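You operate a simulated robot arm through the tools that you are given. There is no shell and no other tool.

You run a simulated two-armed robot. Do the job below in one go: nothing can be reset, and whatever is moved stays where it is left.

JOB
Pick up the roller wash can with one hand, pass it to the other hand and put it on the table side. Set down upright: roller wash can.

Only the result counts: the job must be done as asked and must still hold three seconds after the hand-in. Knocking over, shifting, dropping, spilling or breaking anything else fails it.

ROBOT AND FRAMES
Two 7-joint arms with two-finger parallel grippers on one trunk, on a base that moves. Base frame: it is fixed to the floor where the robot stands at the start and does not move with it; the origin is under the middle of the robot, x ahead of it, y to its left, z up. Readings come in cm, rad, newtons and seconds.
The left shoulder is at the start at [7, 16.3, 114.5], the right one opposite. With the tool pointing down near the work surface each hand reaches from about 34 to 86 cm from the robot's upright axis, wherever it stands, measured 20 degrees to its own side. Places, roughly: roller wash can [-100, -275, 100]; table side [-190, -290, 100]. Payload 3.43 kg a hand.
Tool frame (each hand has its own): the origin (TCP) lies between the finger pads and is the grasp point; the fingertips stand 3.4 cm ahead of it; z points along the fingers, y is the line along which they close. Largest opening 12.8 cm; finger width 2.4, thickness 1.2; the body of the gripper, 4.8 by 13 cm, starts 9.6 cm behind the TCP.
Orientation is that of the tool frame in the base frame, as a unit quaternion [x, y, z, w]. With the fingers straight down and closing along the base's y, the tool's x points along the base's -x, its y along +y and its z along -z.

CONTROLS
- The arms move only by the tool nudge_tool. It takes "left_moves", "right_moves" or both (then of equal length, played together; a hand with none holds still); each is a list of rows, each a list of 3 entries, a list of its own where there are three numbers: the shift along the tool's x, y, z in units of 300 mm (1.0 is 300 mm), then the turn, a rotation vector about the tool's x, y, z in units of 180 degrees (1.0 is 180 degrees), then the finger opening in cm, from 0 to 12.8. In form: [[[tx, ty, tz], [wx, wy, wz], grip], ...]. A call has 1 to 20 rows; each row is the pose to reach, as a shift and turn from the pose commanded when the call began, along the tool's axes at that moment. A call with a number of a shift or a turn outside -1 to 1 is refused whole. Rows are played at 5 a second. More than 5 cm and 0.15 rad between two rows, or a gripper value outside its range, and nothing of the call is played. A pose out of reach is approached as far as the arm can. The call stops where the force on the tool passes 40 N (or 10 N more than at its start, if that is more) or the arm is blocked; 0.2 s more then pass. The fingers move at their own pace (about 15.3 cm/s each) and stop on an object; they squeeze with about 39 N. The grip force told is the motor's: it shows also when the fingers shut on nothing. Time passes only in rows, and 0.2 s behind the last, so rows that repeat a pose let the fingers close. It gives the time, the measured TCP pose, the force on the tool (base axes), the opening and the grip force at its end, in the units of the frame above (readings bear some noise), with the torque about the TCP (base axes, N m) and any sound that the robot's microphone picked up, and new pictures: "show" is both (left out), scene, wrist or none (wrist: the cameras of the hands that moved).
- Cameras (640 x 400 px; columns grow to the right, rows downward): "scene" is now at [14.37, -0.22, 138.99]; the picture's right is [-0.04, -1.00, 0.00], its down [-0.41, 0.02, -0.91] and it looks along [0.91, -0.04, -0.41] (base axes); focal length 272 px, centre (320, 200). "left" rides on the left gripper at [7.6, 1.1, -16] in its tool frame; the picture's right is [-0.15, 0.99, 0.00], its down [-0.88, -0.13, -0.46] and it looks along [-0.45, -0.07, 0.89] (tool axes); focal length 234 px, centre (320, 200). "right" rides on the right gripper at [7.6, -1.1, -16] in its tool frame; the picture's right is [0.15, 0.99, 0.00], its down [-0.88, 0.13, -0.46] and it looks along [-0.45, 0.07, 0.89] (tool axes); focal length 234 px, centre (320, 200). There is no depth. A picture from a camera that has moved, and an enlarged one, comes with that camera's place and axes in the base frame and with its lens.
- lift_body(by): slides the trunk up (or, below 0, down) by that many cm; the arms and the scene camera ride with it, the base frame stays. It gives what a move gives, with no picture.
- base_move(legs): drives the robot by 1 to 6 legs, each [ahead, left, turn to the left] in cm, cm and rad, along the robot's own axes; the way and the turn of a leg run together, so that a leg with both is an arc; at most 150 cm and 3.142 rad a leg. The arms and the cameras ride along, it lands a little off, and it stops where it bumps. It gives what a move gives, and a new picture of the scene camera.
- aim_head(pan, tilt): turns the head with the scene camera to pan (to the left, within 1.501 rad either way) and tilt (down, from -0.506 to 1.204), counted from straight ahead of the robot. It gives what a move gives, and a new picture of the scene camera.
- zoom(camera, box): a new picture of the part [left, top, right, bottom] of that camera's present view, enlarged. No time passes.
- hand_in(): hands the job in; it is judged then, once.

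Places have to be worked out from the pictures, the camera data and where the tool is seen. Open the grippers and draw the arms clear of the work before you hand the job in, unless the task says otherwise.

The tools are called after ">>>" by a JSON object that holds its "op" and its "data". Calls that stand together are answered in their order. nudge_tool: Moves the arms, as the interface text tells. Its arguments: {"type":"object","properties":{"left_moves":{"type":"array","items":{"type":"array"}},"right_moves":{"type":"array","items":{"type":"array"}},"show":{"type":"string","enum":["both","scene","wrist","none"]}},"required":[]} The other tools are called the same way: lift_body (by) moves the trunk up or down; base_move (legs) drives the base; aim_head (pan, tilt) turns the head that bears the scene camera; zoom (camera, box) takes an enlarged picture of a part of a camera's view; hand_in () hands the job in.

At the start:

```text
t: 0.0
left_ee_pos: [60.49, 31.55, 116.97]
left_orientation: [0.0, 1.0, 0.0, 0.0]
left_force: [0.5, 0.1, 1.1]
left_ft_torque: [0.02, -0.01, 0.0]
left_opening: 12.81
left_grip_force: 0.0
right_ee_pos: [59.59, -30.76, 119.0]
right_orientation: [0.0, 1.0, 0.001, 0.0]
right_force: [0.2, -0.8, -0.5]
right_ft_torque: [0.02, 0.0, 0.01]
right_opening: 12.8
right_grip_force: 0.1
trunk travel left (down, up): [-62.5, 31.5]
robot x, y, heading: [-0.06, -0.23, 0.001]
head pan, tilt (commanded): [-0.042, 0.424]
```

scene: 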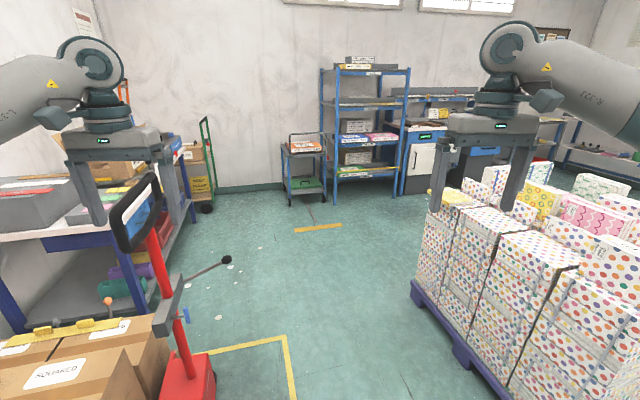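
right: 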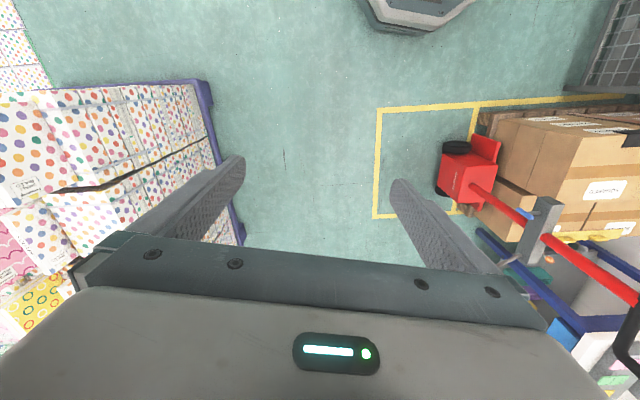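
left: 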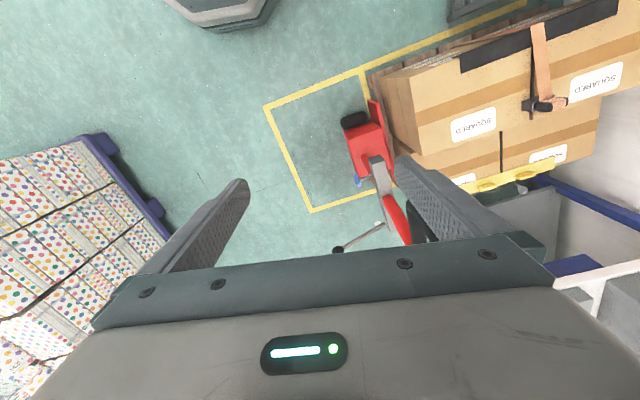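

The scene shows the room ahead; the can is behind-right of the robot at about [-100,-275,100]. I pan the head to the right to see the way there.

>>> {"op": "aim_head", "data": {"pan": -1.5, "tilt": 0.4}}

```text
t: 1.6
left_ee_pos: [60.56, 31.59, 116.95]
left_orientation: [0.0, 1.0, 0.0, 0.0]
left_force: [0.7, 0.8, 0.1]
left_ft_torque: [0.0, 0.0, 0.0]
left_opening: 12.78
left_grip_force: 0.1
right_ee_pos: [59.56, -30.86, 118.86]
right_orientation: [0.001, 1.0, 0.0, 0.0]
right_force: [-0.3, 1.1, -0.2]
right_ft_torque: [0.0, -0.02, 0.03]
right_opening: 12.78
right_grip_force: 0.0
trunk travel left (down, up): [-62.5, 31.5]
robot x, y, heading: [0.34, 0.17, 0.001]
head pan, tilt (commanded): [-1.499, 0.4]
camera scene: at [5.82, -9.08, 139.22], right [-1.0, -0.07, 0.0], down [-0.03, 0.39, -0.92], along [0.07, -0.92, -0.39], focal length 272 px, centre (320, 200)
```

scene: 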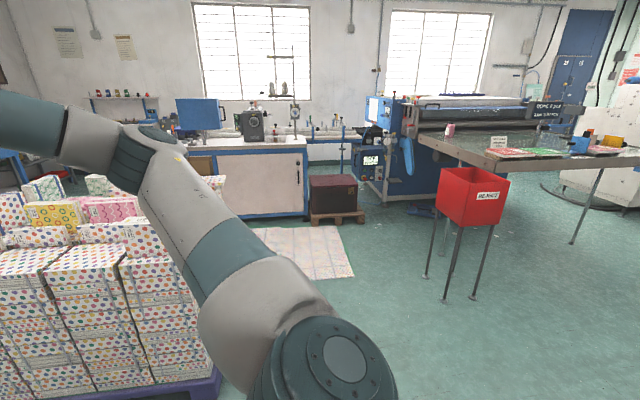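

The can appears to be the small whitish-pink object near column 450, row 129 on the printing machine's table. I zoom for detail.

>>> {"op": "zoom", "data": {"camera": "scene", "box": [400, 80, 640, 230]}}

>>> {"op": "zoom", "data": {"camera": "scene", "box": [420, 100, 520, 162]}}

```text
2.67 times, centred on (520, 155) of scene
camera zoom: at [5.82, -9.08, 139.22], right [-1.0, -0.07, 0.0], down [-0.03, 0.39, -0.92], along [0.07, -0.92, -0.39], focal length 726 px, centre (-213, 320)
```

zoom: 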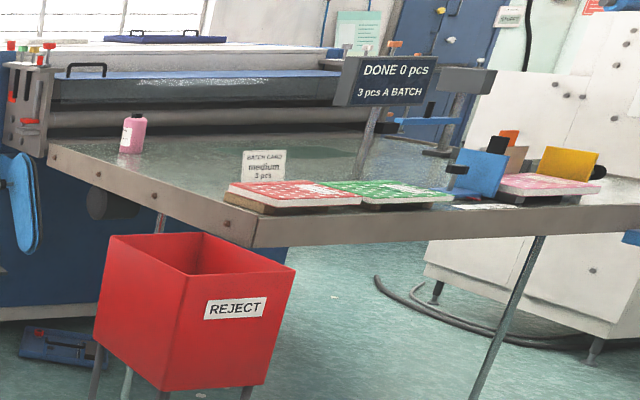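

```text
6.40 times, centred on (470, 131) of scene
camera zoom: at [5.82, -9.08, 139.22], right [-1.0, -0.07, 0.0], down [-0.03, 0.39, -0.92], along [0.07, -0.92, -0.39], focal length 1742 px, centre (-640, 642)
```

zoom: 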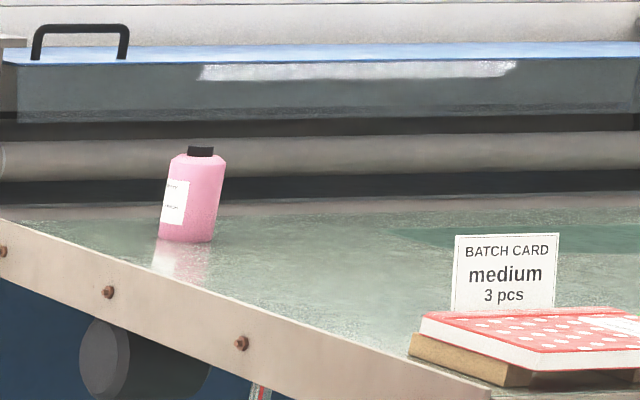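

The pink bottle with a dark cap is the can; it stands about 20 cm in from the table's left edge. The floor between here and the table looks free, so I turn right and move closer to look at the table better.

>>> {"op": "base_move", "data": {"legs": [[0, 0, -1.571], [70, -40, 0]]}}

>>> {"op": "aim_head", "data": {"pan": -0.4, "tilt": 0.45}}

```text
t: 9.7
left_ee_pos: [-7.02, -131.48, 116.98]
left_orientation: [0.702, 0.712, 0.0, 0.0]
left_force: [0.3, -0.3, 0.2]
left_ft_torque: [0.01, -0.01, 0.02]
left_opening: 12.8
left_grip_force: 0.0
right_ee_pos: [-69.54, -131.33, 118.97]
right_orientation: [0.703, 0.711, 0.0, -0.001]
right_force: [-0.8, -0.4, -0.1]
right_ft_torque: [-0.01, 0.01, 0.02]
right_opening: 12.82
right_grip_force: 0.0
trunk travel left (down, up): [-62.5, 31.5]
robot x, y, heading: [-39.43, -71.27, -1.558]
head pan, tilt (commanded): [-1.499, 0.4]
camera scene: at [-48.43, -77.08, 139.22], right [-0.08, 1.0, 0.0], down [0.39, 0.03, -0.92], along [-0.92, -0.08, -0.39], focal length 272 px, centre (320, 200)
```

scene: 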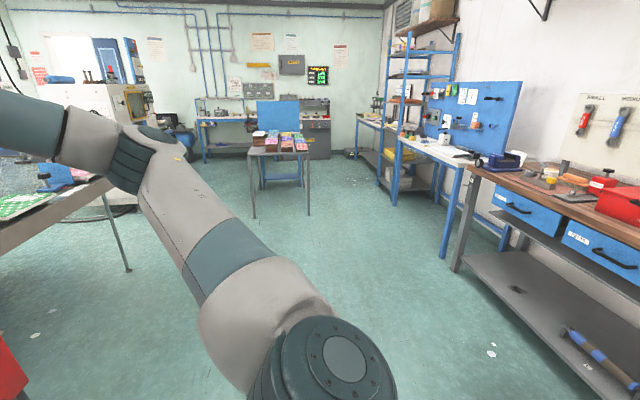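

```text
t: 11.1
left_ee_pos: [-6.9, -131.53, 116.91]
left_orientation: [0.702, 0.712, 0.0, 0.001]
left_force: [0.7, -0.1, 0.4]
left_ft_torque: [-0.01, 0.0, 0.0]
left_opening: 12.8
left_grip_force: 0.0
right_ee_pos: [-69.5, -131.4, 118.95]
right_orientation: [0.702, 0.712, 0.0, 0.001]
right_force: [0.0, 0.1, 0.1]
right_ft_torque: [-0.03, -0.04, 0.04]
right_opening: 12.83
right_grip_force: 0.1
trunk travel left (down, up): [-62.5, 31.5]
robot x, y, heading: [-39.5, -71.38, -1.56]
head pan, tilt (commanded): [-0.4, 0.45]
camera scene: at [-42.67, -84.8, 138.75], right [-0.93, 0.38, 0.0], down [0.16, 0.4, -0.9], along [-0.34, -0.83, -0.44], focal length 272 px, centre (320, 200)
```

scene: 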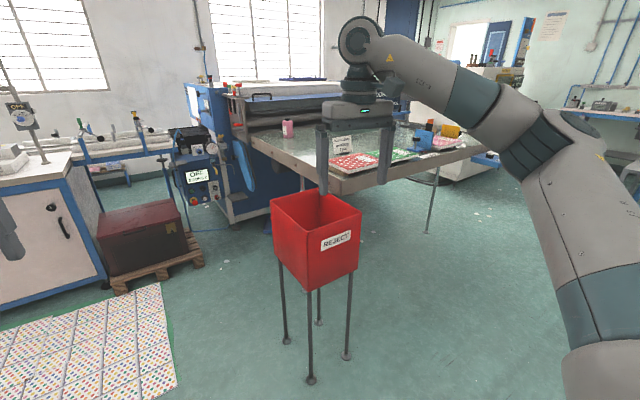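

The table, bin and can are visible now. I zoom to triangulate the can and the table edges.

>>> {"op": "zoom", "data": {"camera": "scene", "box": [240, 80, 480, 230]}}

>>> {"op": "zoom", "data": {"camera": "scene", "box": [250, 100, 330, 150]}}

```text
2.67 times, centred on (360, 155) of scene
camera zoom: at [-42.67, -84.8, 138.75], right [-0.93, 0.38, 0.0], down [0.16, 0.4, -0.9], along [-0.34, -0.83, -0.44], focal length 726 px, centre (213, 320)
```

zoom: 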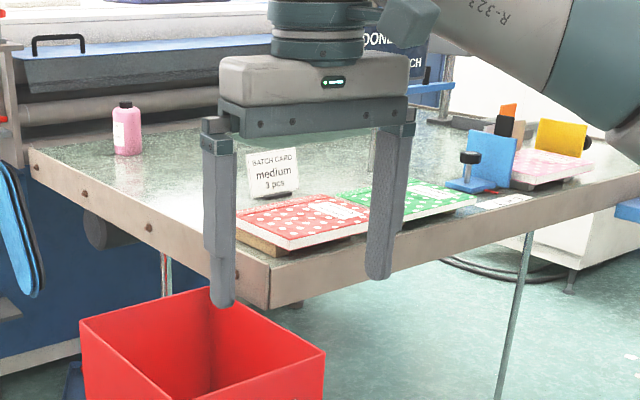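

```text
8.00 times, centred on (290, 125) of scene
camera zoom: at [-42.67, -84.8, 138.75], right [-0.93, 0.38, 0.0], down [0.16, 0.4, -0.9], along [-0.34, -0.83, -0.44], focal length 2178 px, centre (560, 800)
```

zoom: 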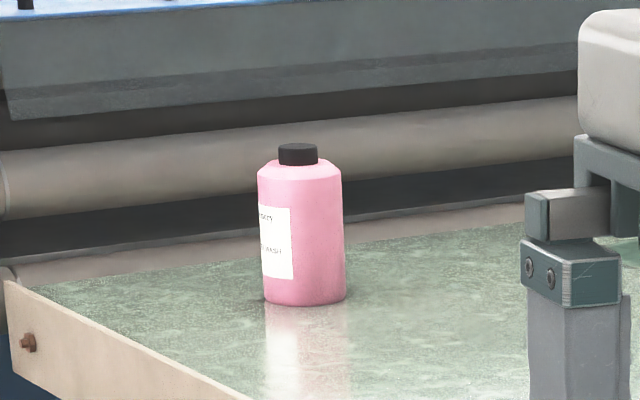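

Triangulation puts the can at about (-96, -277) on a table top at z≈93, roughly 8 cm wide and 15 cm tall. Next I strafe along the front of the table to view the target area near (-190,-290).

>>> {"op": "base_move", "data": {"legs": [[-10, -120, 0]]}}

>>> {"op": "aim_head", "data": {"pan": 0.0, "tilt": 0.4}}

```text
t: 17.1
left_ee_pos: [-126.6, -122.79, 117.0]
left_orientation: [0.704, 0.71, 0.0, 0.0]
left_force: [0.2, 0.1, -0.7]
left_ft_torque: [0.01, 0.02, 0.02]
left_opening: 12.85
left_grip_force: 0.0
right_ee_pos: [-189.19, -122.37, 118.95]
right_orientation: [0.704, 0.711, 0.0, 0.0]
right_force: [-0.1, 0.0, 0.5]
right_ft_torque: [-0.02, -0.03, 0.01]
right_opening: 12.81
right_grip_force: 0.1
trunk travel left (down, up): [-62.5, 31.5]
robot x, y, heading: [-158.85, -62.45, -1.56]
head pan, tilt (commanded): [-0.4, 0.45]
camera scene: at [-162.22, -75.93, 138.75], right [-0.92, 0.38, 0.0], down [0.17, 0.4, -0.9], along [-0.34, -0.83, -0.44], focal length 272 px, centre (320, 200)
```

scene: 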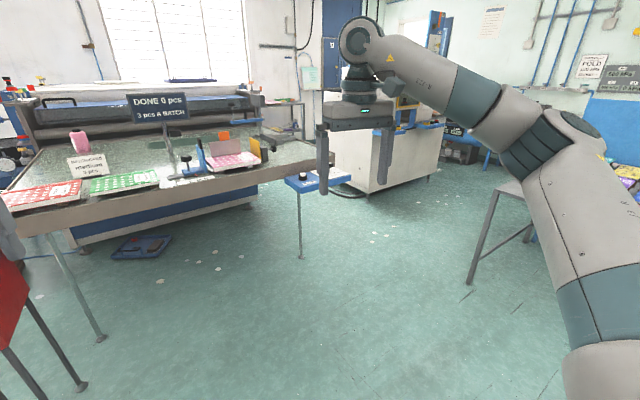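

```text
t: 18.0
left_ee_pos: [-126.77, -122.69, 116.86]
left_orientation: [0.704, 0.71, 0.0, 0.0]
left_force: [0.9, 0.4, -0.3]
left_ft_torque: [0.0, 0.0, 0.01]
left_opening: 12.8
left_grip_force: 0.1
right_ee_pos: [-189.15, -122.35, 119.01]
right_orientation: [0.704, 0.71, 0.0, 0.001]
right_force: [0.6, 0.1, 0.4]
right_ft_torque: [-0.03, 0.0, 0.04]
right_opening: 12.79
right_grip_force: 0.0
trunk travel left (down, up): [-62.5, 31.5]
robot x, y, heading: [-158.74, -62.51, -1.563]
head pan, tilt (commanded): [0.0, 0.4]
camera scene: at [-158.64, -76.69, 139.21], right [-1.0, -0.01, 0.0], down [0.0, 0.39, -0.92], along [0.01, -0.92, -0.39], focal length 272 px, centre (320, 200)
```

scene: 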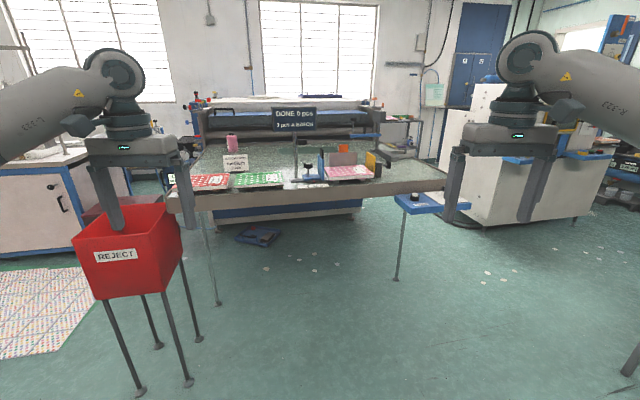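

The table is well in view from the front now. I zoom on it in detail, to look for the "table side" area.

>>> {"op": "zoom", "data": {"camera": "scene", "box": [180, 90, 340, 190]}}

>>> {"op": "zoom", "data": {"camera": "scene", "box": [300, 110, 460, 210]}}

```text
4.00 times, centred on (260, 140) of scene
camera zoom: at [-158.64, -76.69, 139.21], right [-1.0, -0.01, 0.0], down [0.0, 0.39, -0.92], along [0.01, -0.92, -0.39], focal length 1089 px, centre (560, 440)
```

zoom: 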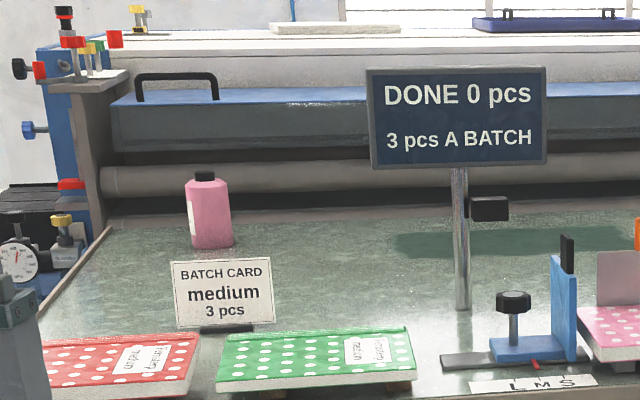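

```text
4.00 times, centred on (380, 160) of scene
camera zoom: at [-158.64, -76.69, 139.21], right [-1.0, -0.01, 0.0], down [0.0, 0.39, -0.92], along [0.01, -0.92, -0.39], focal length 1089 px, centre (80, 360)
```

zoom: 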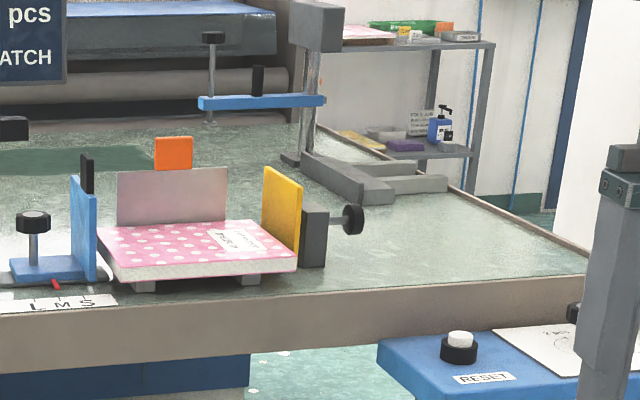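

The target (-190,-290) seems to lie near the grey post at the table's right-hand back part. I look down to learn the footprint of my own base, and then to the right.

>>> {"op": "aim_head", "data": {"pan": 0.0, "tilt": 1.2}}

>>> {"op": "aim_head", "data": {"pan": -0.5, "tilt": 0.5}}

```text
t: 19.1
left_ee_pos: [-126.59, -122.71, 116.97]
left_orientation: [0.704, 0.71, 0.0, 0.0]
left_force: [-0.6, 0.4, 0.2]
left_ft_torque: [0.0, 0.0, 0.01]
left_opening: 12.8
left_grip_force: 0.0
right_ee_pos: [-189.17, -122.42, 118.98]
right_orientation: [0.703, 0.711, 0.0, 0.0]
right_force: [-0.2, 0.3, 0.1]
right_ft_torque: [-0.04, 0.01, -0.01]
right_opening: 12.8
right_grip_force: 0.0
trunk travel left (down, up): [-62.5, 31.5]
robot x, y, heading: [-159.02, -62.2, -1.561]
head pan, tilt (commanded): [0.0, 1.201]
camera scene: at [-158.67, -73.03, 132.94], right [-1.0, -0.01, 0.0], down [-0.01, 0.93, -0.36], along [0.0, -0.36, -0.93], focal length 272 px, centre (320, 200)
```

scene: 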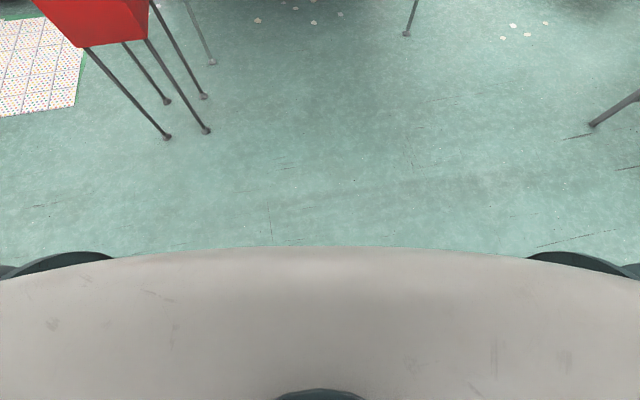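

```text
t: 20.2
left_ee_pos: [-126.78, -122.86, 116.87]
left_orientation: [0.704, 0.711, 0.0, -0.001]
left_force: [-0.1, 0.3, 0.0]
left_ft_torque: [0.02, -0.01, -0.01]
left_opening: 12.79
left_grip_force: 0.1
right_ee_pos: [-189.14, -122.27, 118.91]
right_orientation: [0.704, 0.71, 0.0, 0.0]
right_force: [-0.2, 0.1, -0.2]
right_ft_torque: [-0.01, 0.0, -0.01]
right_opening: 12.81
right_grip_force: 0.1
trunk travel left (down, up): [-62.5, 31.5]
robot x, y, heading: [-158.72, -62.33, -1.563]
head pan, tilt (commanded): [-0.499, 0.499]
camera scene: at [-163.0, -75.46, 138.29], right [-0.88, 0.47, 0.0], down [0.23, 0.42, -0.88], along [-0.41, -0.77, -0.48], focal length 272 px, centre (320, 200)
```

scene: 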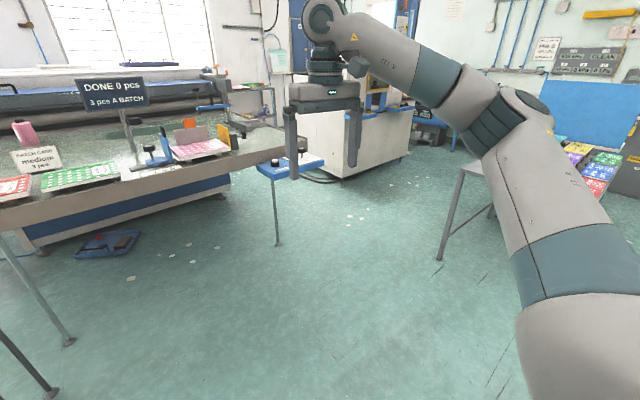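

The trunk hides the base, which reaches under 38 cm ahead of the axis. The floor to the right of the table seems open, so I move that way to view the right-hand side of the table.

>>> {"op": "base_move", "data": {"legs": [[40, -95, 0]]}}

>>> {"op": "aim_head", "data": {"pan": 0.1, "tilt": 0.6}}

```text
t: 25.6
left_ee_pos: [-219.76, -164.0, 116.87]
left_orientation: [0.694, 0.72, 0.0, 0.0]
left_force: [0.3, -0.3, -0.4]
left_ft_torque: [-0.02, 0.0, 0.03]
left_opening: 12.79
left_grip_force: 0.0
right_ee_pos: [-282.03, -165.35, 118.99]
right_orientation: [0.694, 0.72, 0.0, -0.001]
right_force: [0.1, 0.4, 0.1]
right_ft_torque: [0.02, 0.05, 0.01]
right_opening: 12.8
right_grip_force: 0.1
trunk travel left (down, up): [-62.5, 31.5]
robot x, y, heading: [-253.61, -104.94, -1.537]
head pan, tilt (commanded): [-0.499, 0.499]
camera scene: at [-257.32, -117.74, 138.3], right [-0.9, 0.45, 0.0], down [0.21, 0.43, -0.88], along [-0.39, -0.79, -0.48], focal length 272 px, centre (320, 200)
```

scene: 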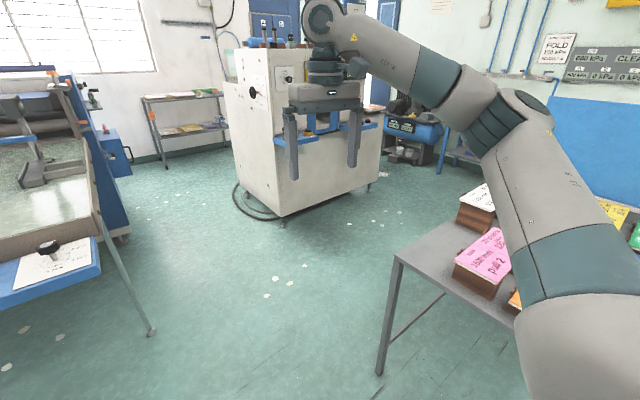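

```text
t: 26.6
left_ee_pos: [-219.69, -164.0, 116.82]
left_orientation: [0.693, 0.721, 0.0, 0.0]
left_force: [0.2, 0.3, 0.0]
left_ft_torque: [-0.01, 0.01, 0.02]
left_opening: 12.79
left_grip_force: 0.0
right_ee_pos: [-282.14, -165.44, 118.96]
right_orientation: [0.694, 0.72, 0.0, 0.0]
right_force: [0.2, -0.2, 0.9]
right_ft_torque: [-0.02, 0.0, -0.04]
right_opening: 12.83
right_grip_force: 0.1
trunk travel left (down, up): [-62.5, 31.5]
robot x, y, heading: [-253.5, -104.6, -1.533]
head pan, tilt (commanded): [0.099, 0.6]
camera scene: at [-252.07, -118.35, 137.39], right [-0.99, -0.14, 0.0], down [-0.08, 0.56, -0.83], along [0.11, -0.82, -0.57], focal length 272 px, centre (320, 200)
```

scene: 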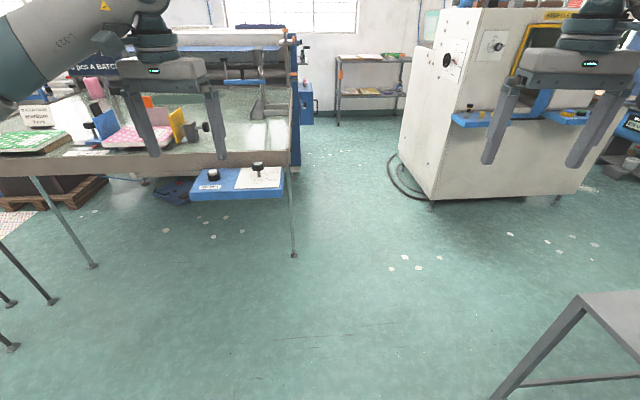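

The right side of the table is open floor, so I can stand there to place the can. I zoom into the target area from here.

>>> {"op": "zoom", "data": {"camera": "scene", "box": [140, 60, 332, 180]}}

```text
3.33 times, centred on (236, 120) of scene
camera zoom: at [-252.07, -118.35, 137.39], right [-0.99, -0.14, 0.0], down [-0.08, 0.56, -0.83], along [0.11, -0.82, -0.57], focal length 907 px, centre (600, 467)
```

zoom: 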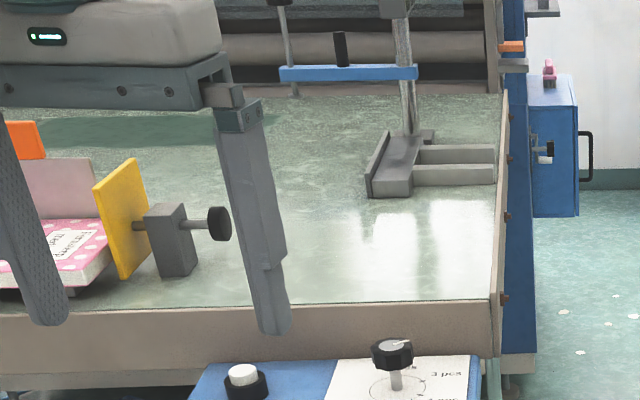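

The target point falls close to the grey post stand near the right edge. I raise the trunk to clear things and get a steeper view, then drive to the right side of the table and face it.

>>> {"op": "lift_body", "data": {"by": 28}}

>>> {"op": "base_move", "data": {"legs": [[105, -20, 0], [0, 0, 1.53]]}}

>>> {"op": "aim_head", "data": {"pan": -0.4, "tilt": 0.7}}

```text
t: 29.4
left_ee_pos: [-219.74, -163.94, 144.81]
left_orientation: [0.693, 0.721, 0.0, 0.001]
left_force: [-0.3, -0.2, 0.3]
left_ft_torque: [-0.05, 0.0, -0.04]
left_opening: 12.82
left_grip_force: 0.0
right_ee_pos: [-282.2, -165.34, 146.96]
right_orientation: [0.694, 0.72, 0.0, 0.0]
right_force: [-0.3, 0.4, -0.3]
right_ft_torque: [0.01, 0.0, 0.0]
right_opening: 12.76
right_grip_force: 0.1
trunk travel left (down, up): [-90.5, 3.5]
robot x, y, heading: [-253.67, -104.8, -1.534]
head pan, tilt (commanded): [0.099, 0.6]
```

```text
t: 38.6
left_ee_pos: [-209.26, -177.82, 144.89]
left_orientation: [-0.004, 1.0, 0.0, 0.0]
left_force: [-0.7, 0.9, 0.3]
left_ft_torque: [-0.02, 0.04, 0.01]
left_opening: 12.81
left_grip_force: 0.0
right_ee_pos: [-209.63, -240.39, 146.9]
right_orientation: [-0.004, 1.0, 0.001, 0.001]
right_force: [1.0, 0.7, -0.1]
right_ft_torque: [0.05, 0.04, 0.01]
right_opening: 12.84
right_grip_force: 0.1
trunk travel left (down, up): [-90.5, 3.5]
robot x, y, heading: [-269.31, -209.81, 0.002]
head pan, tilt (commanded): [0.099, 0.6]
camera scene: at [-255.58, -208.78, 165.39], right [0.11, -0.99, 0.0], down [-0.56, -0.06, -0.82], along [0.82, 0.09, -0.57], focal length 272 px, centre (320, 200)
```

scene: 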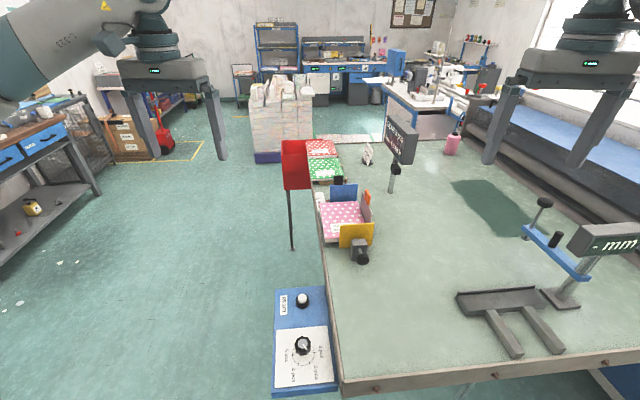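

```text
t: 39.5
left_ee_pos: [-209.24, -177.82, 144.82]
left_orientation: [-0.004, 1.0, 0.0, 0.0]
left_force: [-0.4, 0.5, -0.2]
left_ft_torque: [0.01, -0.02, -0.02]
left_opening: 12.79
left_grip_force: 0.1
right_ee_pos: [-209.73, -240.22, 146.99]
right_orientation: [-0.004, 1.0, 0.0, 0.0]
right_force: [-0.8, -0.1, 0.7]
right_ft_torque: [0.02, -0.02, 0.01]
right_opening: 12.79
right_grip_force: 0.0
trunk travel left (down, up): [-90.5, 3.5]
robot x, y, heading: [-269.41, -209.96, 0.005]
head pan, tilt (commanded): [-0.4, 0.7]
camera scene: at [-256.52, -212.89, 164.53], right [-0.38, -0.92, 0.0], down [-0.6, 0.25, -0.76], along [0.71, -0.29, -0.64], focal length 272 px, centre (320, 200)
```

scene: 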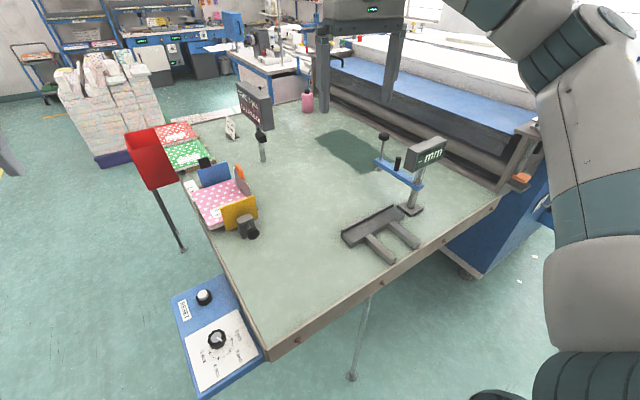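

This view shows the table clearly: a green mat, a gauge with "mm" display and forked tray near the right edge. I zoom in around the projected target (≈ column 428, row 189).

>>> {"op": "zoom", "data": {"camera": "scene", "box": [290, 100, 530, 250]}}

>>> {"op": "zoom", "data": {"camera": "scene", "box": [200, 70, 440, 220]}}

```text
2.67 times, centred on (410, 175) of scene
camera zoom: at [-256.52, -212.89, 164.53], right [-0.38, -0.92, 0.0], down [-0.6, 0.25, -0.76], along [0.71, -0.29, -0.64], focal length 726 px, centre (80, 267)
```

zoom: 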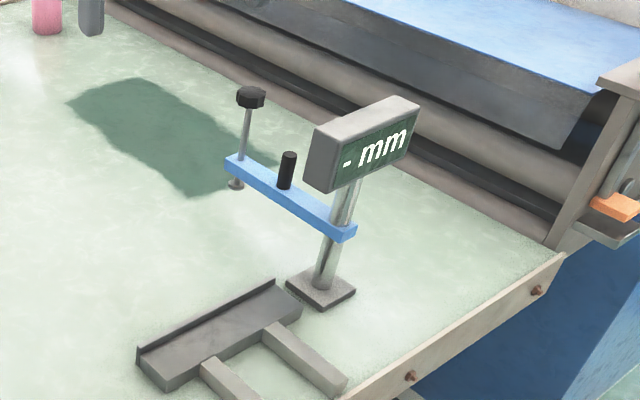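

```text
2.67 times, centred on (320, 145) of scene
camera zoom: at [-256.52, -212.89, 164.53], right [-0.38, -0.92, 0.0], down [-0.6, 0.25, -0.76], along [0.71, -0.29, -0.64], focal length 726 px, centre (320, 347)
```

zoom: 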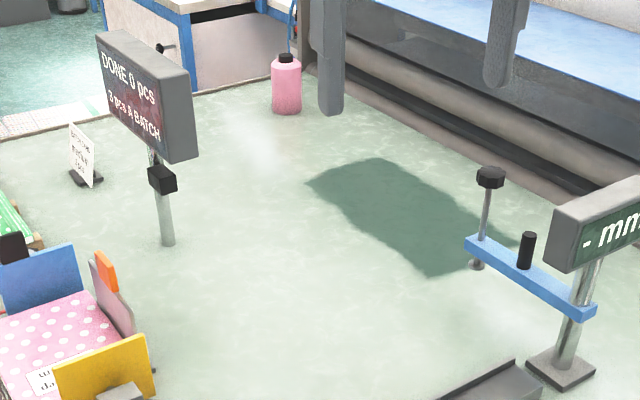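

The point (-190,-290) is free table top just behind the gauge post, near the right edge; I will place with the right hand from this side. Now I drive back around to the table's left side to pick the can with the left hand, first stopping to inspect the floor there.

>>> {"op": "base_move", "data": {"legs": [[12, 105, 0], [110, 0, 0], [105, 0, 0]]}}

>>> {"op": "aim_head", "data": {"pan": -1.5, "tilt": 0.75}}

```text
t: 55.2
left_ee_pos: [17.1, -72.91, 145.02]
left_orientation: [-0.002, 1.0, 0.0, 0.001]
left_force: [0.1, -0.1, 0.0]
left_ft_torque: [0.0, -0.01, 0.01]
left_opening: 12.82
left_grip_force: 0.2
right_ee_pos: [16.27, -135.32, 147.05]
right_orientation: [-0.002, 1.0, 0.0, 0.0]
right_force: [-0.3, -0.6, 0.5]
right_ft_torque: [0.03, -0.01, 0.02]
right_opening: 12.81
right_grip_force: 0.1
trunk travel left (down, up): [-90.5, 3.5]
robot x, y, heading: [-43.22, -104.69, 0.006]
head pan, tilt (commanded): [-0.4, 0.7]
camera scene: at [-30.42, -107.69, 164.54], right [-0.39, -0.92, 0.0], down [-0.59, 0.25, -0.77], along [0.71, -0.3, -0.64], focal length 272 px, centre (320, 200)
```

scene: 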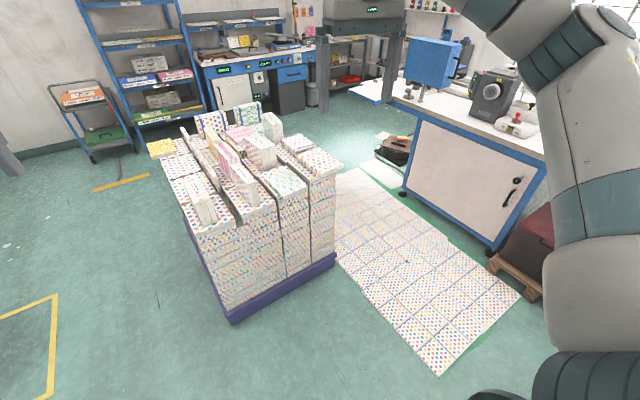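

```text
t: 56.5
left_ee_pos: [17.03, -72.78, 144.97]
left_orientation: [-0.002, 1.0, 0.0, 0.0]
left_force: [0.0, 0.6, 0.0]
left_ft_torque: [0.01, 0.03, 0.04]
left_opening: 12.81
left_grip_force: 0.0
right_ee_pos: [16.34, -135.31, 146.94]
right_orientation: [-0.001, 1.0, -0.001, 0.0]
right_force: [-0.9, 0.0, 0.5]
right_ft_torque: [0.0, 0.0, -0.01]
right_opening: 12.8
right_grip_force: 0.1
trunk travel left (down, up): [-90.5, 3.5]
robot x, y, heading: [-43.18, -104.41, 0.003]
head pan, tilt (commanded): [-1.499, 0.75]
camera scene: at [-37.53, -112.67, 164.11], right [-1.0, -0.07, 0.0], down [-0.05, 0.68, -0.73], along [0.05, -0.73, -0.68], focal length 272 px, centre (320, 200)
```

scene: 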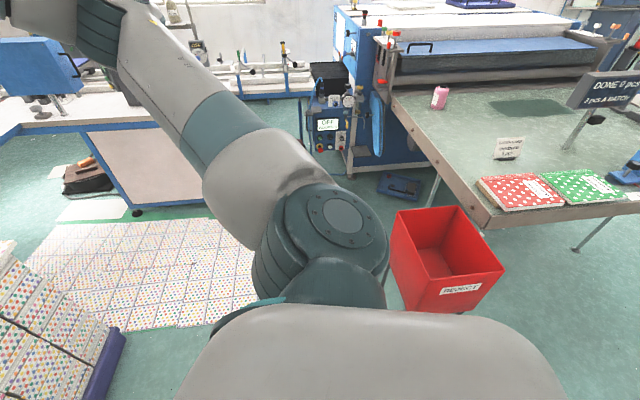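

The mat looks like a flat printed sheet on the floor; the passage runs between it and the bin. I turn to face the passage and inspect it.

>>> {"op": "base_move", "data": {"legs": [[0, 0, -1.571]]}}

>>> {"op": "aim_head", "data": {"pan": 0.0, "tilt": 0.75}}

```text
t: 60.7
left_ee_pos: [-11.17, -164.89, 144.93]
left_orientation: [0.705, 0.709, -0.001, -0.001]
left_force: [0.0, 0.2, 0.1]
left_ft_torque: [-0.01, 0.02, 0.0]
left_opening: 12.8
left_grip_force: 0.0
right_ee_pos: [-73.69, -164.41, 146.99]
right_orientation: [0.704, 0.71, 0.0, -0.001]
right_force: [-1.0, 1.0, -0.6]
right_ft_torque: [0.02, -0.02, -0.02]
right_opening: 12.79
right_grip_force: 0.0
trunk travel left (down, up): [-90.5, 3.5]
robot x, y, heading: [-43.48, -104.48, -1.562]
head pan, tilt (commanded): [-1.499, 0.75]
camera scene: at [-51.35, -110.11, 164.11], right [-0.08, 1.0, 0.0], down [0.68, 0.05, -0.73], along [-0.73, -0.06, -0.68], focal length 272 px, centre (320, 200)
```

scene: 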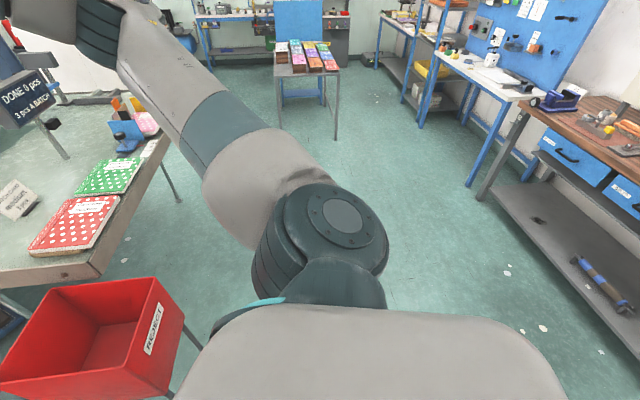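

```text
t: 62.3
left_ee_pos: [-11.36, -164.89, 144.9]
left_orientation: [0.705, 0.709, 0.001, 0.0]
left_force: [0.6, -0.1, -0.2]
left_ft_torque: [0.01, 0.0, -0.01]
left_opening: 12.8
left_grip_force: 0.0
right_ee_pos: [-73.73, -164.41, 146.84]
right_orientation: [0.704, 0.71, 0.0, 0.0]
right_force: [-0.3, -0.2, -0.6]
right_ft_torque: [0.01, -0.04, 0.01]
right_opening: 12.83
right_grip_force: 0.0
trunk travel left (down, up): [-90.5, 3.5]
robot x, y, heading: [-43.42, -104.57, -1.562]
head pan, tilt (commanded): [0.0, 0.75]
camera scene: at [-43.1, -117.75, 164.1], right [-1.0, -0.01, 0.0], down [0.0, 0.68, -0.73], along [0.0, -0.73, -0.68], focal length 272 px, centre (320, 200)
```

scene: 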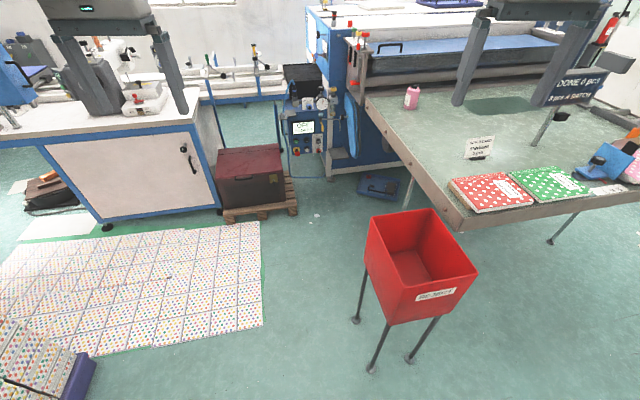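

The corridor between bin leg (x≈-64) and mat edge (x≈-7) is about 57 cm wide. I check my base's width with the wrist cameras, which see its front.

>>> {"op": "zoom", "data": {"camera": "left", "box": [0, 0, 640, 400]}}

>>> {"op": "zoom", "data": {"camera": "right", "box": [0, 0, 640, 400]}}

```text
1.00 times, centred on (320, 200) of left (not enlarged: the box is as wide or as high as the picture)
camera zoom: at [-10.19, -157.32, 160.93], right [0.99, -0.14, 0.0], down [-0.12, -0.88, 0.46], along [-0.06, -0.45, -0.89], focal length 234 px, centre (320, 200)
```

zoom: 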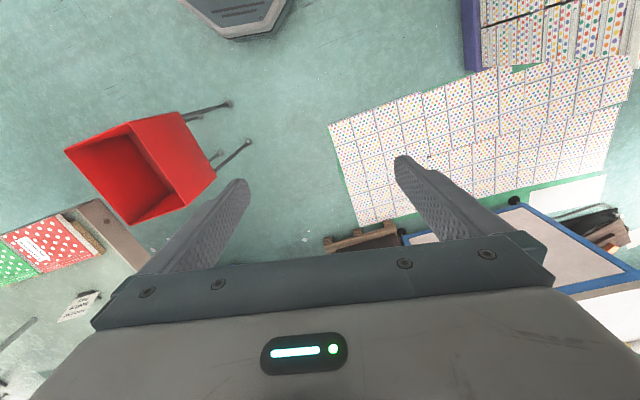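

```text
1.00 times, centred on (320, 200) of right (not enlarged: the box is as wide or as high as the picture)
camera zoom: at [-74.93, -156.84, 162.92], right [0.99, 0.15, 0.0], down [0.14, -0.88, 0.46], along [0.07, -0.45, -0.89], focal length 234 px, centre (320, 200)
```

zoom: 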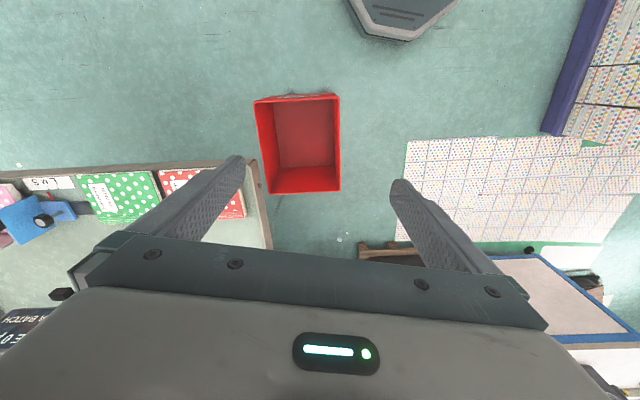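

>>> {"op": "zoom", "data": {"camera": "left", "box": [160, 0, 320, 60]}}

>>> {"op": "zoom", "data": {"camera": "right", "box": [320, 0, 480, 60]}}

```text
4.00 times, centred on (240, 30) of left
camera zoom: at [-10.19, -157.32, 160.93], right [0.99, -0.14, 0.0], down [-0.12, -0.88, 0.46], along [-0.06, -0.45, -0.89], focal length 937 px, centre (640, 880)
```

zoom: 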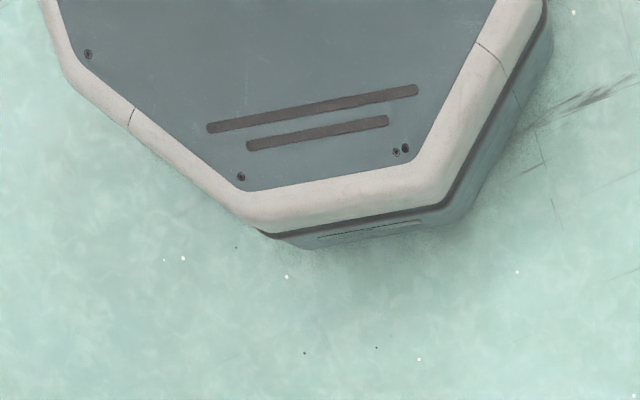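

```text
4.00 times, centred on (400, 30) of right
camera zoom: at [-74.93, -156.84, 162.92], right [0.99, 0.15, 0.0], down [0.14, -0.88, 0.46], along [0.07, -0.45, -0.89], focal length 937 px, centre (0, 880)
```

zoom: 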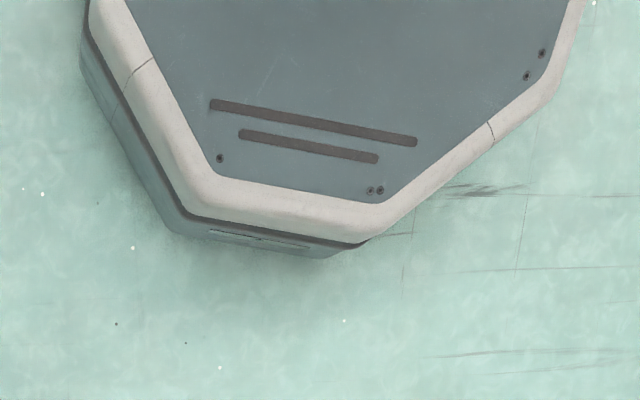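

The base is a regular octagon about 55 cm wide and low (≈19 cm), so it can also go partly beneath the table. I zoom on the mat's edge to see whether it has any thickness, and on the bin feet.

>>> {"op": "zoom", "data": {"camera": "scene", "box": [180, 200, 300, 350]}}

>>> {"op": "zoom", "data": {"camera": "scene", "box": [280, 60, 480, 200]}}

```text
2.67 times, centred on (240, 275) of scene
camera zoom: at [-43.1, -117.75, 164.1], right [-1.0, -0.01, 0.0], down [0.0, 0.68, -0.73], along [0.0, -0.73, -0.68], focal length 726 px, centre (533, 0)
```

zoom: 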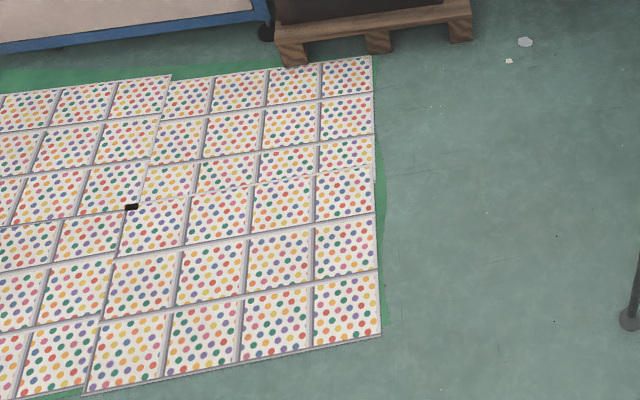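

```text
2.86 times, centred on (380, 130) of scene
camera zoom: at [-43.1, -117.75, 164.1], right [-1.0, -0.01, 0.0], down [0.0, 0.68, -0.73], along [0.0, -0.73, -0.68], focal length 778 px, centre (149, 400)
```

zoom: 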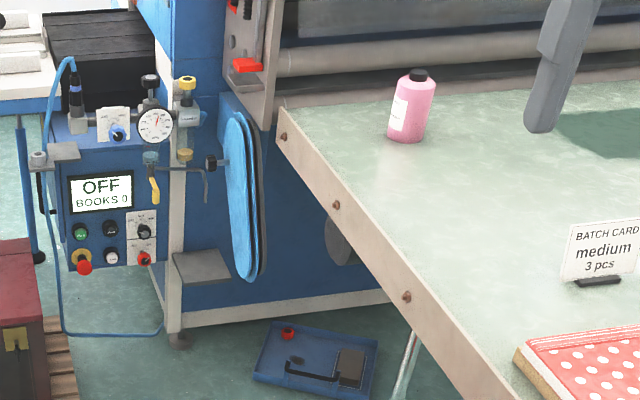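

The mat is just thin printed sheets; I'll keep to the bin side of the corridor's middle and pass by strafing with heading toward −x. First I turn right and line up at about x=-33.

>>> {"op": "base_move", "data": {"legs": [[0, 0, -1.575], [-10, 30, 0]]}}

>>> {"op": "aim_head", "data": {"pan": 1.2, "tilt": 0.8}}

```text
t: 68.2
left_ee_pos: [-92.83, -166.89, 144.91]
left_orientation: [1.0, 0.009, 0.0, 0.002]
left_force: [-0.6, 0.1, 0.2]
left_ft_torque: [-0.01, 0.01, 0.0]
left_opening: 12.78
left_grip_force: 0.0
right_ee_pos: [-92.9, -104.38, 146.83]
right_orientation: [1.0, 0.008, -0.001, 0.0]
right_force: [-0.7, -0.2, 0.6]
right_ft_torque: [-0.02, 0.0, -0.01]
right_opening: 12.81
right_grip_force: 0.0
trunk travel left (down, up): [-90.5, 3.5]
robot x, y, heading: [-32.82, -134.39, -3.122]
head pan, tilt (commanded): [0.0, 0.75]
camera scene: at [-46.03, -134.31, 164.09], right [-0.02, 1.0, 0.0], down [0.68, 0.01, -0.73], along [-0.73, -0.01, -0.68], focal length 272 px, centre (320, 200)
```

scene: 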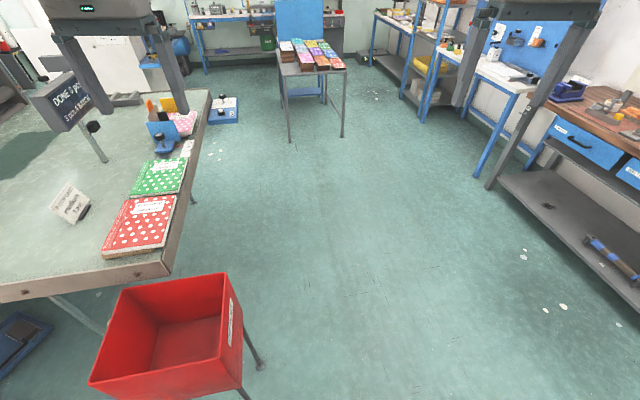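

```text
t: 69.6
left_ee_pos: [-92.66, -167.22, 144.98]
left_orientation: [1.0, 0.008, 0.0, 0.0]
left_force: [0.6, 0.2, -0.6]
left_ft_torque: [0.01, 0.01, 0.01]
left_opening: 12.8
left_grip_force: 0.1
right_ee_pos: [-92.85, -104.69, 146.86]
right_orientation: [1.0, 0.008, 0.0, 0.0]
right_force: [0.1, -0.6, 0.0]
right_ft_torque: [0.01, -0.02, 0.01]
right_opening: 12.81
right_grip_force: 0.0
trunk travel left (down, up): [-90.5, 3.5]
robot x, y, heading: [-32.39, -134.37, -3.132]
head pan, tilt (commanded): [1.201, 0.799]
camera scene: at [-40.44, -142.04, 163.7], right [-0.94, 0.35, 0.0], down [0.25, 0.67, -0.7], along [-0.24, -0.65, -0.72], focal length 272 px, centre (320, 200)
```

scene: 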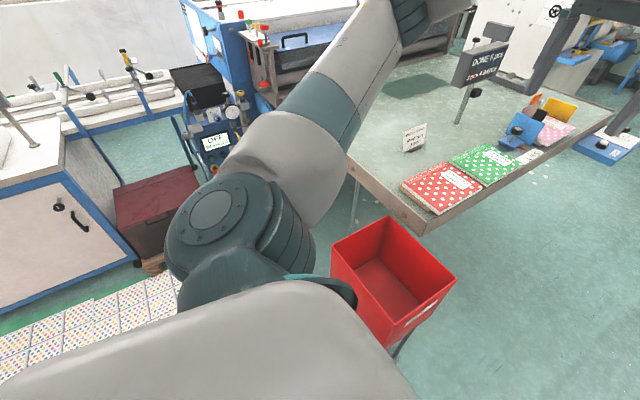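

I'm lined up at x≈-32.6; the bin foot edge is near -63.6 and the base half-width 27.5. I strafe left through the corridor to y≈-240.

>>> {"op": "base_move", "data": {"legs": [[1.2, 20, 0], [0, 80, 0]]}}

```text
t: 75.1
left_ee_pos: [-90.83, -267.41, 145.01]
left_orientation: [1.0, 0.017, 0.0, 0.001]
left_force: [-1.2, -0.3, -0.6]
left_ft_torque: [0.0, 0.01, 0.03]
left_opening: 12.82
left_grip_force: 0.0
right_ee_pos: [-92.04, -204.94, 146.92]
right_orientation: [1.0, 0.018, 0.0, 0.001]
right_force: [0.2, -0.1, 0.2]
right_ft_torque: [-0.03, -0.06, -0.02]
right_opening: 12.81
right_grip_force: 0.0
trunk travel left (down, up): [-90.5, 3.5]
robot x, y, heading: [-31.33, -234.17, -3.107]
head pan, tilt (commanded): [1.201, 0.799]
camera scene: at [-39.0, -241.28, 163.71], right [-0.94, 0.33, 0.0], down [0.24, 0.68, -0.7], along [-0.23, -0.66, -0.72], focal length 272 px, centre (320, 200)
```

scene: 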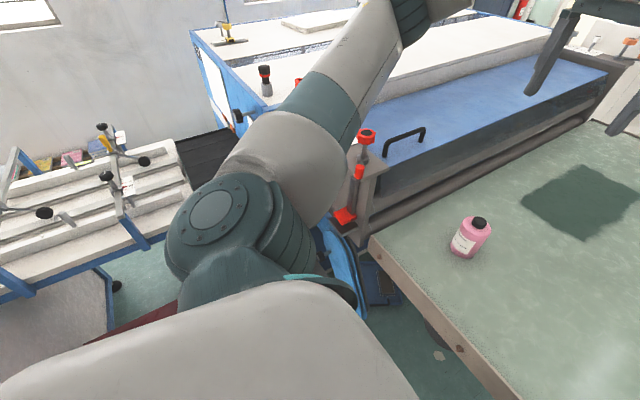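

I'm through, at (-31,-234) facing −x, and the can is nearby at about (-95,-270). I look with the left wrist camera, which hangs almost above it.

>>> {"op": "zoom", "data": {"camera": "left", "box": [0, 0, 640, 400]}}

>>> {"op": "zoom", "data": {"camera": "scene", "box": [420, 190, 520, 290]}}

```text
1.00 times, centred on (320, 200) of left (not enlarged: the box is as wide or as high as the picture)
camera zoom: at [-83.18, -268.22, 160.97], right [-0.11, -0.99, 0.0], down [-0.88, 0.1, 0.46], along [-0.45, 0.05, -0.89], focal length 234 px, centre (320, 200)
```

zoom: 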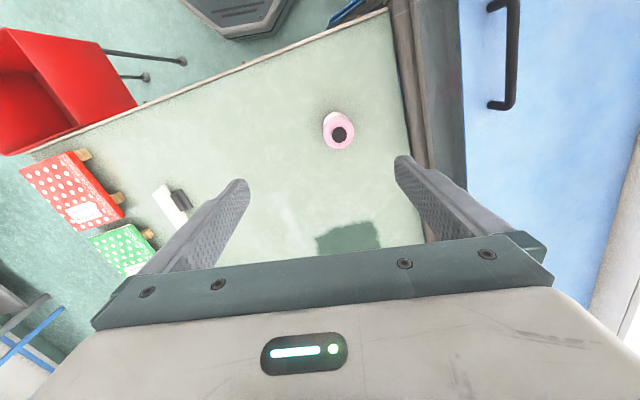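

```text
4.00 times, centred on (470, 240) of scene
camera zoom: at [-39.0, -241.28, 163.71], right [-0.94, 0.33, 0.0], down [0.24, 0.68, -0.7], along [-0.23, -0.66, -0.72], focal length 1089 px, centre (-280, 40)
```

zoom: 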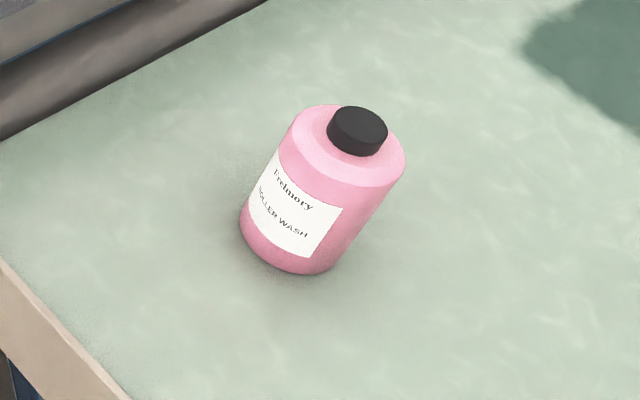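

The can stands at about (-94.3,-271.3), base z≈94, cap top z≈107, 8 cm wide. My plan: the left hand takes it top-down, the right hand receives it from the side (pointing left, pitched 30° down). I first test whether the right arm can take that side pose, here in free air.

>>> {"op": "nudge_tool", "data": {"right_moves": [[[0, 0, 0], [-0.01997, -0.01997, -0.03458], 12.8], [[0, 0, 0], [-0.03994, -0.03994, -0.06917], 12.8], [[0, 0, 0], [-0.05991, -0.05991, -0.10375], 12.8], [[0, 0, 0], [-0.07988, -0.07988, -0.13834], 12.8], [[0, 0, 0], [-0.09985, -0.09985, -0.17292], 12.8], [[0, 0, 0], [-0.11982, -0.11982, -0.20751], 12.8], [[0, 0, 0], [-0.13978, -0.13978, -0.24209], 12.8], [[0, 0, 0], [-0.15975, -0.15975, -0.27668], 12.8], [[0, 0, 0], [-0.17972, -0.17972, -0.31126], 12.8], [[0, 0, 0], [-0.19969, -0.19969, -0.34585], 12.8], [[0, 0, 0], [-0.21966, -0.21966, -0.38043], 12.8], [[0, 0, 0], [-0.23963, -0.23963, -0.41502], 12.8], [[0, 0, 0], [-0.2596, -0.2596, -0.4496], 12.8], [[0, 0, 0], [-0.2596, -0.2596, -0.4496], 12.8]], "show": "both"}}

>>> {"op": "aim_head", "data": {"pan": 0.0, "tilt": 0.5}}

```text
t: 78.1
left_ee_pos: [-90.89, -267.46, 144.98]
left_orientation: [1.0, 0.018, 0.0, 0.001]
left_force: [0.2, -0.8, 0.2]
left_ft_torque: [-0.03, 0.01, 0.01]
left_opening: 12.79
left_grip_force: 0.0
right_ee_pos: [-75.17, -214.21, 153.45]
right_orientation: [0.602, 0.621, -0.349, 0.36]
right_force: [-0.3, -0.5, -0.8]
right_ft_torque: [-0.03, 0.0, 0.01]
right_opening: 12.8
right_grip_force: 0.1
right hand out of reach, approached as far as the arm can: row 8, 9, 10, 11, 12, 13, 14
trunk travel left (down, up): [-90.5, 3.5]
robot x, y, heading: [-31.25, -233.83, -3.109]
head pan, tilt (commanded): [1.201, 0.799]
camera scene: at [-39.04, -241.42, 163.7], right [-0.94, 0.33, 0.0], down [0.24, 0.68, -0.7], along [-0.23, -0.66, -0.72], focal length 272 px, centre (320, 200)
camera right: at [-76.95, -196.75, 154.79], right [0.99, 0.11, -0.13], down [0.13, -0.04, 0.99], along [0.1, -0.99, -0.05], focal length 234 px, centre (320, 200)
```

scene: 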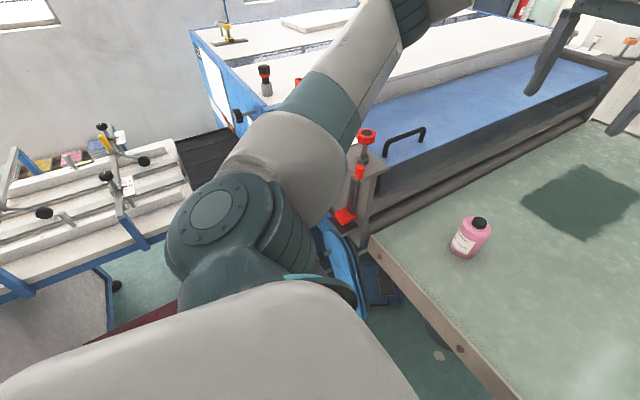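
right: 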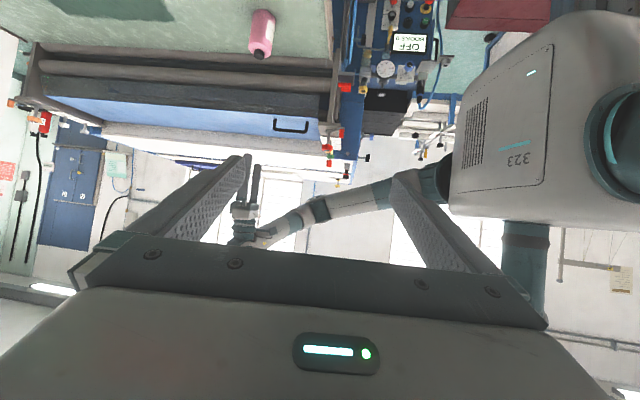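

```text
t: 79.5
left_ee_pos: [-90.73, -267.47, 145.07]
left_orientation: [1.0, 0.017, 0.0, 0.0]
left_force: [-0.4, 0.1, 0.6]
left_ft_torque: [-0.03, -0.01, 0.03]
left_opening: 12.8
left_grip_force: 0.1
right_ee_pos: [-75.19, -214.28, 153.37]
right_orientation: [0.602, 0.622, -0.348, 0.361]
right_force: [-0.2, 0.1, 0.1]
right_ft_torque: [0.03, 0.02, -0.01]
right_opening: 12.8
right_grip_force: 0.1
trunk travel left (down, up): [-90.5, 3.5]
robot x, y, heading: [-31.38, -234.06, -3.105]
head pan, tilt (commanded): [0.0, 0.499]
camera scene: at [-45.43, -234.13, 166.3], right [-0.04, 1.0, 0.0], down [0.48, 0.02, -0.88], along [-0.88, -0.03, -0.48], focal length 272 px, centre (320, 200)
```

scene: 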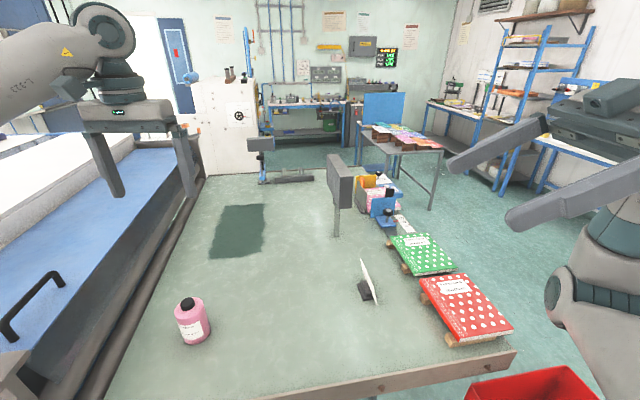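

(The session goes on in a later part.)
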